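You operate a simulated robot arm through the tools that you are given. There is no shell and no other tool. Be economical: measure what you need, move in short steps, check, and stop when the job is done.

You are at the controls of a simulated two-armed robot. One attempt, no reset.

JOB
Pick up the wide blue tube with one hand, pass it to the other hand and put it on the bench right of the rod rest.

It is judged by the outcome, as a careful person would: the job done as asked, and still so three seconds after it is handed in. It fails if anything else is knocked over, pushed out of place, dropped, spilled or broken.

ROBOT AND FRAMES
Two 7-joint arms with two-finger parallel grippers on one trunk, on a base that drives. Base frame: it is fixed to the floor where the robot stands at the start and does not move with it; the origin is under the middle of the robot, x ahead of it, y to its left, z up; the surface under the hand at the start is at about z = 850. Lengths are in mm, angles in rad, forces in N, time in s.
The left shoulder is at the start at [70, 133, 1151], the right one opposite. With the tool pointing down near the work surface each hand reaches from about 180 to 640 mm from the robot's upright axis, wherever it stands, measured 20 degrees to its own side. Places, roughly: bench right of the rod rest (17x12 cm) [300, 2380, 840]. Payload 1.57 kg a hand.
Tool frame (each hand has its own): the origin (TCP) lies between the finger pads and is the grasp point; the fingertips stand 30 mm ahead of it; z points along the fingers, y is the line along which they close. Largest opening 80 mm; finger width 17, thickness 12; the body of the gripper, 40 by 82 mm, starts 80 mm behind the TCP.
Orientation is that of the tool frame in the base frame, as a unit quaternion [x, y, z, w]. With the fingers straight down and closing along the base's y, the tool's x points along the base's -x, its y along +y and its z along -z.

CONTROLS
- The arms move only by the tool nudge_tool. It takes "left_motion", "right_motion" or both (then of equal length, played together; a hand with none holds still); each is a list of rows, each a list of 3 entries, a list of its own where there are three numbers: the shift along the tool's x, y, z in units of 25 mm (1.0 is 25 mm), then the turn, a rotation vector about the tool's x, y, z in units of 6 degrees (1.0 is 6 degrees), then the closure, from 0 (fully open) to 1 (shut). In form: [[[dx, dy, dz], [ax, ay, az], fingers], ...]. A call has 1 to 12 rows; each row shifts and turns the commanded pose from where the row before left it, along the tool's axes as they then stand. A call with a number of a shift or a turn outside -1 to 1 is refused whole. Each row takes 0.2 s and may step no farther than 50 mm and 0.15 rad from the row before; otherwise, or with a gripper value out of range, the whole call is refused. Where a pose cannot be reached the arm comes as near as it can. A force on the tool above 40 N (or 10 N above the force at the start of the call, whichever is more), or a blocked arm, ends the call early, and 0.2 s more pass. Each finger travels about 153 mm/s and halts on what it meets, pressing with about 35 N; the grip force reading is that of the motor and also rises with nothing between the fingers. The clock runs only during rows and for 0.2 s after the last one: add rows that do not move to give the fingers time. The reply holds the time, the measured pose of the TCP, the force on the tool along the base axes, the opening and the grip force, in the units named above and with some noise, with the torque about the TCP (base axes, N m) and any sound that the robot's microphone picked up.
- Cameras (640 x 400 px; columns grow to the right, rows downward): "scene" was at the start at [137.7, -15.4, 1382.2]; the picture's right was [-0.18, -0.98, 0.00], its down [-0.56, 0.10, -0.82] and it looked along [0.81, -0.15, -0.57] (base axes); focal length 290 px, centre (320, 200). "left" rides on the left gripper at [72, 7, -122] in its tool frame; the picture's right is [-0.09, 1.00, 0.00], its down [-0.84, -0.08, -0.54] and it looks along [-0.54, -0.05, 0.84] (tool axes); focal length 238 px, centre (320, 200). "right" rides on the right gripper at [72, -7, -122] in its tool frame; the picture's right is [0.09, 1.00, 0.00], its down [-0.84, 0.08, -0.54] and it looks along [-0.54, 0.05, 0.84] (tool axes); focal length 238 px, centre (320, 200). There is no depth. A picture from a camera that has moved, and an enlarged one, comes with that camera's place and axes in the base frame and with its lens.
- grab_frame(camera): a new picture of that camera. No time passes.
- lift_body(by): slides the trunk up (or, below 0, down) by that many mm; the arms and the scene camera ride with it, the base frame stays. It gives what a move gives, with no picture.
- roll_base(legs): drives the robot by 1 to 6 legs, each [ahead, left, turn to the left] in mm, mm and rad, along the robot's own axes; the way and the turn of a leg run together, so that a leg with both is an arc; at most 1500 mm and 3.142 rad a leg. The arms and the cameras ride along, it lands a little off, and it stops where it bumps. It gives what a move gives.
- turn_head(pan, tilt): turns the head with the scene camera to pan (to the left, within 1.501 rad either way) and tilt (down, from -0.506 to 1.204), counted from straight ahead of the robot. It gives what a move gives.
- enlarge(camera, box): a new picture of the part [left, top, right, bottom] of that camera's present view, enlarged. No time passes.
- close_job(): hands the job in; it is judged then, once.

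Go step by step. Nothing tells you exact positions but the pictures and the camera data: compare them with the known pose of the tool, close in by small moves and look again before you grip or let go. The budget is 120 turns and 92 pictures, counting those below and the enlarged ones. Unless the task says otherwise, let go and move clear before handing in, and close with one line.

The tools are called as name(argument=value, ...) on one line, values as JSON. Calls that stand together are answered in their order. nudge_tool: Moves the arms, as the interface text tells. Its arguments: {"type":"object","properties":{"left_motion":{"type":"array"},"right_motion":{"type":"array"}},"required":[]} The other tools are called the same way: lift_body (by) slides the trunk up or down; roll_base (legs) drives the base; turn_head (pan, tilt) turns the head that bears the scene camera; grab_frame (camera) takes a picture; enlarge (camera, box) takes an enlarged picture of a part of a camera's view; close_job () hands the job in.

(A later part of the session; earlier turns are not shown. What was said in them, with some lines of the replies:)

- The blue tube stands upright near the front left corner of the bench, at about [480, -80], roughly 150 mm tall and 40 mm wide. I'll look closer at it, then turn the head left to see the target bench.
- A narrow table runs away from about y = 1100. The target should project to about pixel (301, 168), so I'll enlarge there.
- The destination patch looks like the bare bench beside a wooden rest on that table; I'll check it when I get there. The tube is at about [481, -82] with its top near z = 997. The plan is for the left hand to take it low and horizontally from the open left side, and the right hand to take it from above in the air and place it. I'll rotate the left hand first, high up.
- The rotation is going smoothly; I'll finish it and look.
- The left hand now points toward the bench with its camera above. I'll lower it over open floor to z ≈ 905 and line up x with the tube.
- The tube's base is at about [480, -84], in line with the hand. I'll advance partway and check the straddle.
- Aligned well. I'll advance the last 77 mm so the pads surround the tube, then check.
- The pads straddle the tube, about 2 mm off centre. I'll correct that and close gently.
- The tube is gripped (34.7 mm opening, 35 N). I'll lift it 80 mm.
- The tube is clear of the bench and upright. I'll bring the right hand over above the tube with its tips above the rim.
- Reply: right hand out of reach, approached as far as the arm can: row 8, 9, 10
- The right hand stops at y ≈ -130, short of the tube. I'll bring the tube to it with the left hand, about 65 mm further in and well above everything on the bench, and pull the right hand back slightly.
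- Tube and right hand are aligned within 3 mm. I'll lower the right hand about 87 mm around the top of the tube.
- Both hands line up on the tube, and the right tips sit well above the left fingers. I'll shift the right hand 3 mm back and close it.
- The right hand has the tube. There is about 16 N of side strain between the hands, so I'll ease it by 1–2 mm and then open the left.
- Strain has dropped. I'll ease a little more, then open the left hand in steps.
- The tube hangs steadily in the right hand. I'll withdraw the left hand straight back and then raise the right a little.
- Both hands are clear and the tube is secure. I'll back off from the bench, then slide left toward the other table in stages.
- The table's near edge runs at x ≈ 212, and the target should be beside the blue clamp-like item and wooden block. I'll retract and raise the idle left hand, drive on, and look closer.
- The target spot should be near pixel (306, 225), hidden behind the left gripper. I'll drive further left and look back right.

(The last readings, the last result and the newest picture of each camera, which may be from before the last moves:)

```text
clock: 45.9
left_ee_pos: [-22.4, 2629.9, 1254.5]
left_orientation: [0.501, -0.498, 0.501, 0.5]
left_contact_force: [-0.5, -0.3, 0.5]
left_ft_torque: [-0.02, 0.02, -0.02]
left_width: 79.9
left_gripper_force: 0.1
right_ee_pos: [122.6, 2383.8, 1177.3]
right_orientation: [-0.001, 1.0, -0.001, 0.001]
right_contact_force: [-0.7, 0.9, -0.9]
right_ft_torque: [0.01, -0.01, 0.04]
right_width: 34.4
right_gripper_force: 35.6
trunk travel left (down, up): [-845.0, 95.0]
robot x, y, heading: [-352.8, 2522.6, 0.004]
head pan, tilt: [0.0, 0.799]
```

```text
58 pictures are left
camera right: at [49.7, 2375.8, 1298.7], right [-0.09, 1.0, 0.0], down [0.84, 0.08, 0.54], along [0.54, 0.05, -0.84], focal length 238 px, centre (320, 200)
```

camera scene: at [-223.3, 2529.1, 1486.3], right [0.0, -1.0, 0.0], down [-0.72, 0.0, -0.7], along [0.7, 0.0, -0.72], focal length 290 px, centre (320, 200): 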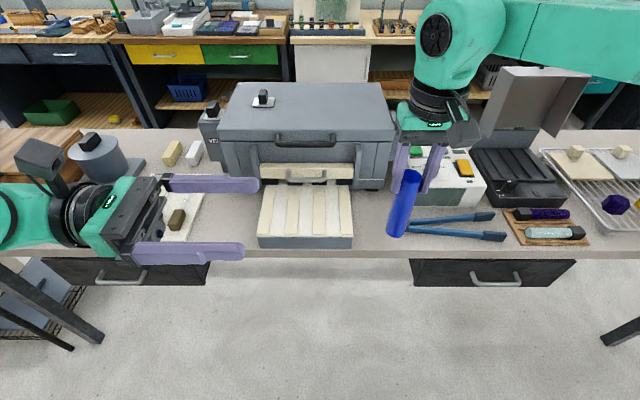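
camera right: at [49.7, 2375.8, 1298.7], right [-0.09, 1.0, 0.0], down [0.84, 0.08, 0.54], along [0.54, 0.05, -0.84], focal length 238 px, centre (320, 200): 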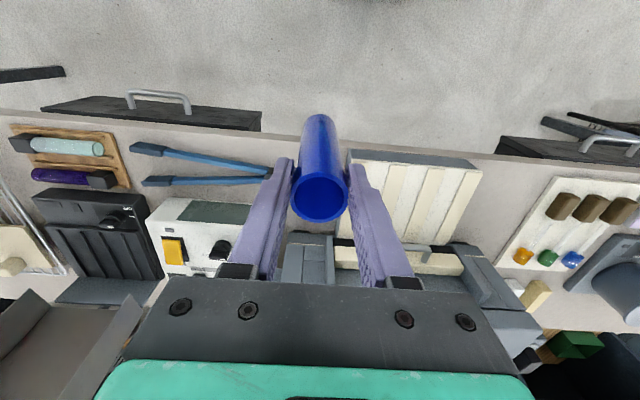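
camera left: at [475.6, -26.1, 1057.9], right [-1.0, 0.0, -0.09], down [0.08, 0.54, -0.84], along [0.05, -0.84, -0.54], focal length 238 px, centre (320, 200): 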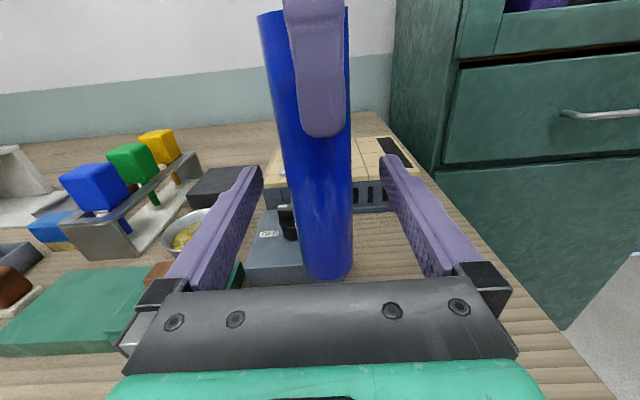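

The rod rest is the cream grooved slab in front of the furnace. The free patch lies between its right edge (y ≈ 2442) and the tongs' left end (y ≈ 2314), so [300, 2380] is good. Before approaching I'll check whether the tube is still straight in the grip, using the left camera's side view.

grab_frame(camera="left")

enlarge(camera="scene", box=[320, 130, 480, 260])

```text
57 pictures are left
camera left: at [-30.5, 2751.5, 1326.0], right [-1.0, 0.0, -0.09], down [0.07, 0.54, -0.84], along [0.05, -0.84, -0.54], focal length 238 px, centre (320, 200)
```

left: 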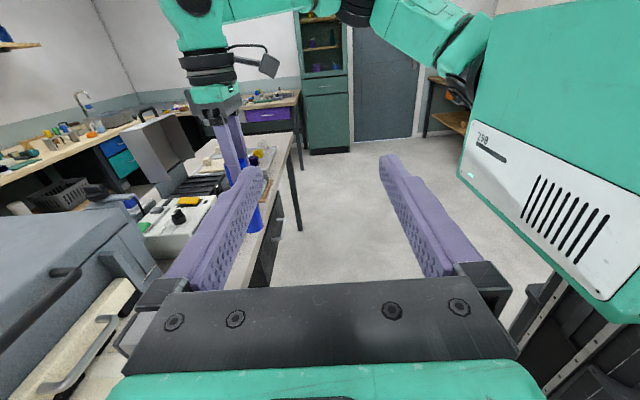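

```text
3.08 times, centred on (400, 195) of scene
camera zoom: at [-223.3, 2529.1, 1486.3], right [0.0, -1.0, 0.0], down [-0.72, 0.0, -0.7], along [0.7, 0.0, -0.72], focal length 891 px, centre (74, 215)
```

zoom: 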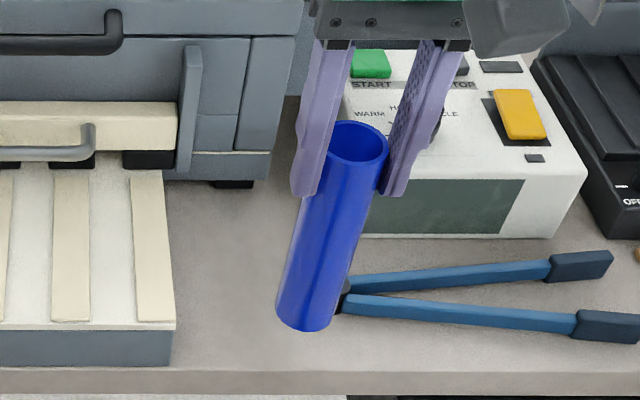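

The tube looks vertical and the patch right of the rod rest is clear. I'll shift the left hand so its camera sees the tube between its fingers, and drive forward over the patch while still high.

nudge_tool(left_motion=[[[0, -0.8, 0], [0, 0, 0], 0], [[0, -0.8, 0], [0, 0, 0], 0], [[0, -0.8, 0], [0, 0, 0], 0], [[0, -0.8, 0], [0, 0, 0], 0]])

roll_base(legs=[[178, 0, 0]])

grab_frame(camera="left")

grab_frame(camera="scene")

```text
clock: 46.9
left_ee_pos: [59.6, 2631.8, 1251.9]
left_orientation: [0.502, -0.498, 0.501, 0.499]
left_contact_force: [-0.3, 1.1, 0.3]
left_ft_torque: [-0.01, 0.04, -0.02]
left_width: 80.0
left_gripper_force: 0.2
right_ee_pos: [123.8, 2381.5, 1176.9]
right_orientation: [-0.002, 1.0, 0.0, -0.001]
right_contact_force: [0.3, -0.1, -1.7]
right_ft_torque: [0.04, -0.01, -0.03]
right_width: 34.3
right_gripper_force: 34.6
trunk travel left (down, up): [-845.0, 95.0]
robot x, y, heading: [-357.2, 2524.7, 0.008]
head pan, tilt: [0.0, 0.799]
```

```text
clock: 48.3
left_ee_pos: [231.2, 2630.5, 1255.0]
left_orientation: [0.501, -0.499, 0.502, 0.498]
left_contact_force: [-0.4, 0.4, 0.2]
left_ft_torque: [0.0, 0.07, 0.03]
left_width: 80.0
left_gripper_force: 0.0
right_ee_pos: [295.1, 2382.1, 1179.2]
right_orientation: [0.0, 1.0, 0.0, 0.001]
right_contact_force: [-1.2, 0.1, -1.3]
right_ft_torque: [0.02, 0.0, 0.01]
right_width: 34.6
right_gripper_force: 34.4
trunk travel left (down, up): [-845.0, 95.0]
robot x, y, heading: [-178.0, 2530.0, -0.001]
head pan, tilt: [0.0, 0.799]
```

```text
55 pictures are left
camera left: at [222.8, 2752.2, 1326.5], right [-1.0, 0.0, -0.09], down [0.08, 0.54, -0.84], along [0.05, -0.84, -0.54], focal length 238 px, centre (320, 200)
```

left: 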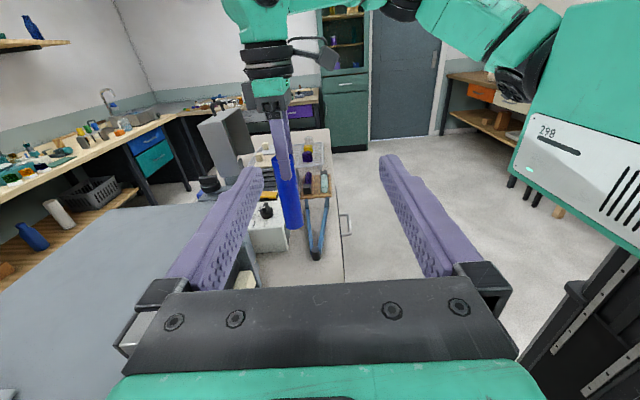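

```text
54 pictures are left
camera scene: at [-51.2, 2528.7, 1486.7], right [0.0, -1.0, 0.0], down [-0.71, 0.0, -0.7], along [0.7, 0.0, -0.71], focal length 290 px, centre (320, 200)
```

scene: 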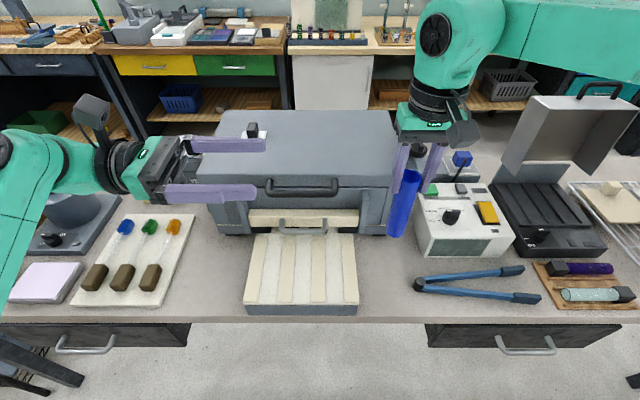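

I'm over the patch, with the rest's right edge at y ≈ 2439 and the tongs' pivot at y ≈ 2302. I'll check the tube's tilt with a zoom from the left camera before lowering.

enlarge(camera="left", box=[230, 80, 350, 270])

```text
2.11 times, centred on (290, 175) of left
camera zoom: at [222.8, 2752.2, 1326.5], right [-1.0, 0.0, -0.09], down [0.08, 0.54, -0.84], along [0.05, -0.84, -0.54], focal length 502 px, centre (383, 253)
```

zoom: 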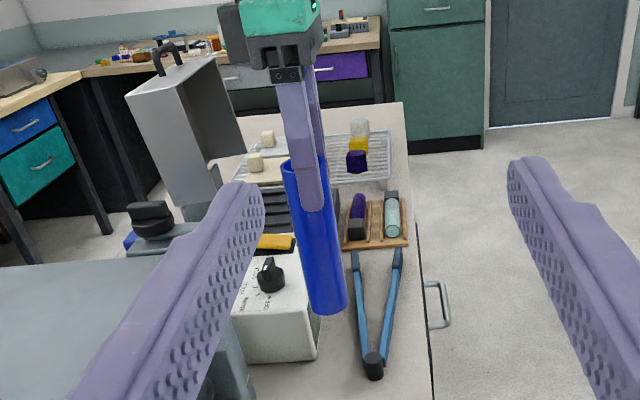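

The tube is vertical and its bottom is about 133 mm below the TCP. I'll lower the trunk 160 mm and look again.

lift_body(by=-160)

grab_frame(camera="scene")

grab_frame(camera="right")

enlarge(camera="left", box=[230, 80, 350, 270])

```text
clock: 50.2
left_ee_pos: [232.5, 2631.5, 1093.9]
left_orientation: [0.501, -0.499, 0.501, 0.5]
left_contact_force: [-0.8, -0.4, -0.2]
left_ft_torque: [0.01, -0.04, 0.0]
left_width: 79.8
left_gripper_force: 0.0
right_ee_pos: [298.0, 2382.9, 1016.5]
right_orientation: [0.0, 1.0, 0.0, 0.0]
right_contact_force: [0.0, 0.4, -1.4]
right_ft_torque: [0.0, 0.0, 0.03]
right_width: 34.8
right_gripper_force: 35.1
trunk travel left (down, up): [-685.0, 255.0]
robot x, y, heading: [-179.9, 2528.5, 0.002]
head pan, tilt: [0.0, 0.799]
```

```text
52 pictures are left
camera scene: at [-47.1, 2528.8, 1326.3], right [0.0, -1.0, 0.0], down [-0.72, 0.0, -0.7], along [0.7, 0.0, -0.72], focal length 290 px, centre (320, 200)
```

scene: 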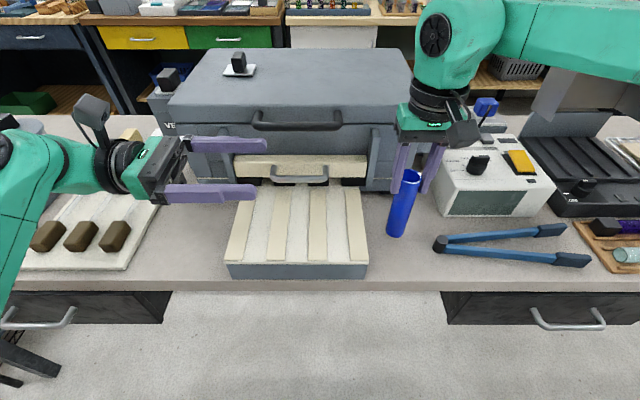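

```text
51 pictures are left
camera right: at [225.7, 2375.3, 1138.8], right [-0.09, 1.0, 0.0], down [0.84, 0.08, 0.54], along [0.54, 0.05, -0.84], focal length 238 px, centre (320, 200)
```

right: 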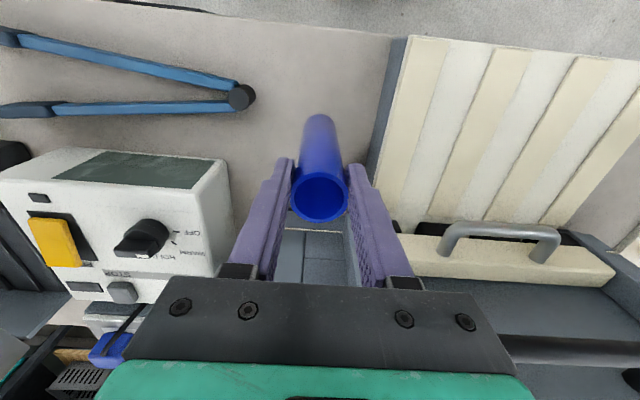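

```text
2.11 times, centred on (290, 175) of left
camera zoom: at [226.4, 2752.2, 1165.2], right [-1.0, 0.0, -0.09], down [0.07, 0.54, -0.84], along [0.05, -0.84, -0.54], focal length 502 px, centre (383, 253)
```

zoom: 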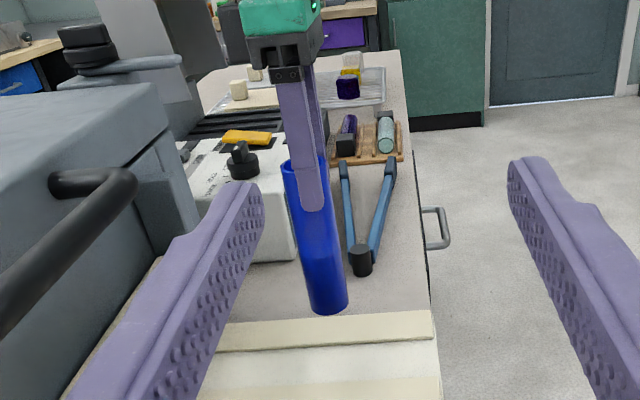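

All clear below. I'll shift slightly right and descend 30 mm with the hand, then go slowly.

nudge_tool(right_motion=[[[0, -0.2, 0.3], [0, 0, 0], 0.8], [[0, 0, 0.4], [0, 0, 0], 0.8], [[0, 0, 0.4], [0, 0, 0], 0.8], [[0, 0, 0], [0, 0, 0], 0.8]])

enlarge(camera="left", box=[230, 130, 350, 320])

enlarge(camera="scene", box=[340, 150, 480, 280])

```text
clock: 51.2
left_ee_pos: [232.3, 2631.6, 1093.7]
left_orientation: [0.5, -0.498, 0.502, 0.499]
left_contact_force: [-0.5, -0.1, -0.3]
left_ft_torque: [0.0, -0.02, 0.01]
left_width: 80.1
left_gripper_force: 0.2
right_ee_pos: [298.7, 2376.5, 990.7]
right_orientation: [-0.001, 1.0, 0.0, 0.002]
right_contact_force: [1.5, -2.6, 10.9]
right_ft_torque: [-0.28, -0.2, 0.02]
right_width: 34.4
right_gripper_force: 34.9
trunk travel left (down, up): [-685.0, 255.0]
robot x, y, heading: [-180.8, 2525.9, 0.002]
head pan, tilt: [0.0, 0.799]
```

```text
2.11 times, centred on (290, 225) of left
camera zoom: at [225.4, 2752.3, 1165.8], right [-1.0, 0.0, -0.09], down [0.08, 0.54, -0.84], along [0.05, -0.84, -0.54], focal length 502 px, centre (383, 147)
```

zoom: 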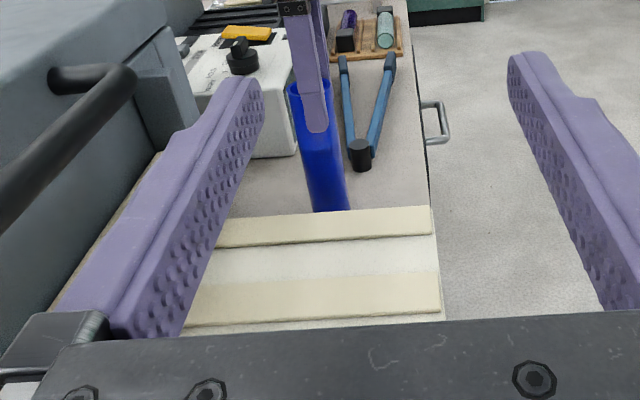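

```text
3.08 times, centred on (410, 215) of scene
camera zoom: at [-48.3, 2529.0, 1326.7], right [0.0, -1.0, 0.0], down [-0.72, 0.0, -0.7], along [0.7, 0.0, -0.72], focal length 891 px, centre (43, 154)
```

zoom: 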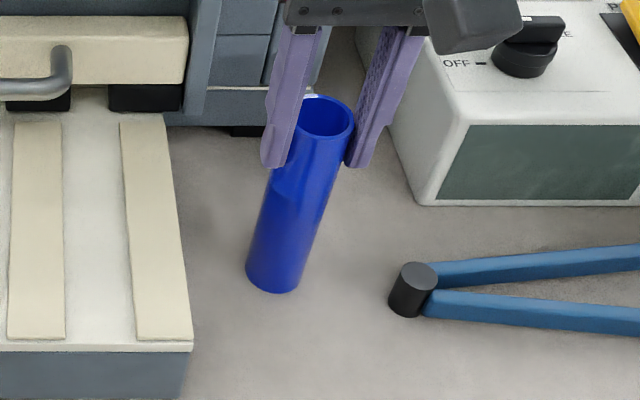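

The tube's bottom has reached the bench (about 11 N upward force, and the picture agrees). I'll ease the push a little, then open slowly.

nudge_tool(right_motion=[[[0, 0, -0.03], [0, 0, 0], 0.8], [[0, 0, 0], [0, 0, 0], 0.8]])

```text
clock: 51.8
left_ee_pos: [233.8, 2630.8, 1092.8]
left_orientation: [0.5, -0.499, 0.501, 0.5]
left_contact_force: [0.1, 0.2, 0.1]
left_ft_torque: [-0.01, 0.03, -0.01]
left_width: 80.1
left_gripper_force: 0.0
right_ee_pos: [298.8, 2377.6, 990.6]
right_orientation: [-0.001, 1.0, 0.0, 0.001]
right_contact_force: [4.1, -1.2, 10.2]
right_ft_torque: [-0.2, -0.61, 0.02]
right_width: 34.6
right_gripper_force: 34.5
trunk travel left (down, up): [-685.0, 255.0]
robot x, y, heading: [-178.8, 2527.7, 0.002]
head pan, tilt: [0.0, 0.799]
```

Still firmly in contact with a light load. Opening the right hand in steps.

nudge_tool(right_motion=[[[0, 0, 0], [0, 0, 0], 0.5], [[0, 0, 0], [0, 0, 0], 0.4], [[0, 0, 0], [0, 0, 0], 0.2], [[0, 0, 0], [0, 0, 0], 0], [[0, 0, 0], [0, 0, 0], 0]])

enlarge(camera="scene", box=[340, 150, 480, 280])

grab_frame(camera="right")

```text
clock: 53.0
left_ee_pos: [232.9, 2631.5, 1093.4]
left_orientation: [0.501, -0.498, 0.501, 0.5]
left_contact_force: [-0.2, 0.3, -0.8]
left_ft_torque: [0.0, -0.03, 0.04]
left_width: 80.2
left_gripper_force: 0.1
right_ee_pos: [298.7, 2376.2, 989.8]
right_orientation: [-0.001, 1.0, 0.0, 0.0]
right_contact_force: [0.0, 0.2, 0.4]
right_ft_torque: [0.05, 0.0, 0.0]
right_width: 80.1
right_gripper_force: 0.1
trunk travel left (down, up): [-685.0, 255.0]
robot x, y, heading: [-176.3, 2525.7, -0.0]
head pan, tilt: [0.0, 0.799]
```

```text
3.08 times, centred on (410, 215) of scene
camera zoom: at [-47.2, 2528.8, 1326.3], right [0.0, -1.0, 0.0], down [-0.72, 0.0, -0.7], along [0.7, 0.0, -0.72], focal length 891 px, centre (43, 154)
```

zoom: 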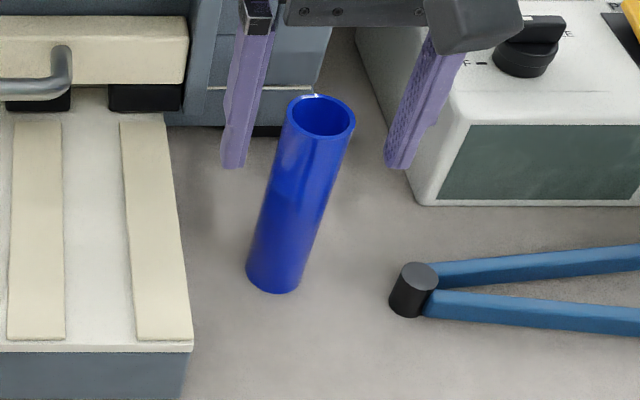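

```text
46 pictures are left
camera right: at [226.0, 2369.6, 1111.6], right [-0.09, 1.0, 0.0], down [0.84, 0.08, 0.54], along [0.54, 0.05, -0.84], focal length 238 px, centre (320, 200)
```

right: 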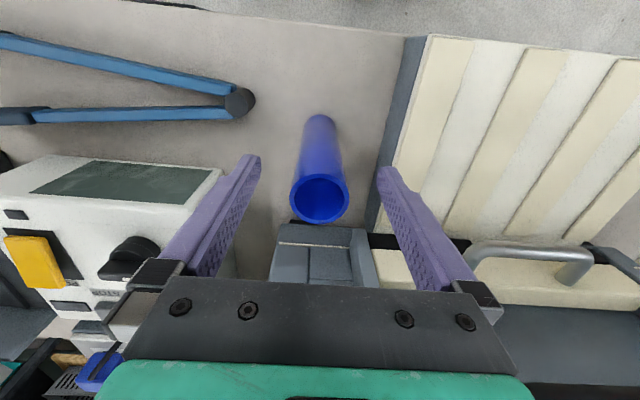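

The tube stands free and upright between the rod rest and the tongs. I'll raise the right hand straight up clear of it and check.

nudge_tool(right_motion=[[[0, 0, -0.4], [0, 0, 0], 0], [[0, 0, -0.8], [0, 0, 0], 0], [[0, 0, -0.8], [0, 0, 0], 0], [[0, 0, -0.8], [0, 0, 0], 0], [[0, 0, -0.8], [0, 0, 0], 0], [[0, 0, -0.8], [0, 0, 0], 0]])

grab_frame(camera="scene")

```text
clock: 54.4
left_ee_pos: [233.8, 2630.2, 1093.4]
left_orientation: [0.501, -0.498, 0.501, 0.499]
left_contact_force: [-0.3, 0.8, 0.4]
left_ft_torque: [0.01, 0.01, 0.03]
left_width: 79.7
left_gripper_force: 0.1
right_ee_pos: [297.4, 2377.6, 1100.6]
right_orientation: [-0.001, 1.0, 0.0, 0.0]
right_contact_force: [-0.5, 0.6, 0.3]
right_ft_torque: [-0.01, -0.03, 0.0]
right_width: 79.7
right_gripper_force: 0.1
trunk travel left (down, up): [-685.0, 255.0]
robot x, y, heading: [-176.0, 2528.2, -0.004]
head pan, tilt: [0.0, 0.799]
```

```text
45 pictures are left
camera scene: at [-47.2, 2528.9, 1326.3], right [0.0, -1.0, 0.0], down [-0.72, 0.0, -0.7], along [0.7, 0.0, -0.72], focal length 290 px, centre (320, 200)
```

scene: 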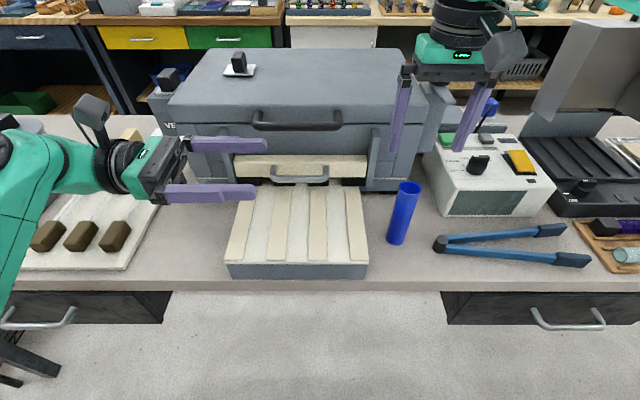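

The tube stands upright on the bench just right of the rod rest, both hands are empty and clear, and nothing else was disturbed. Handing in.

close_job()

```text
The job is handed in.
```

The blue tube is standing upright on the bench just right of the rod rest. I picked it up with the left hand, passed it to the right hand and set it down from there. I took the rod rest to be the cream grooved slab in front of the furnace.
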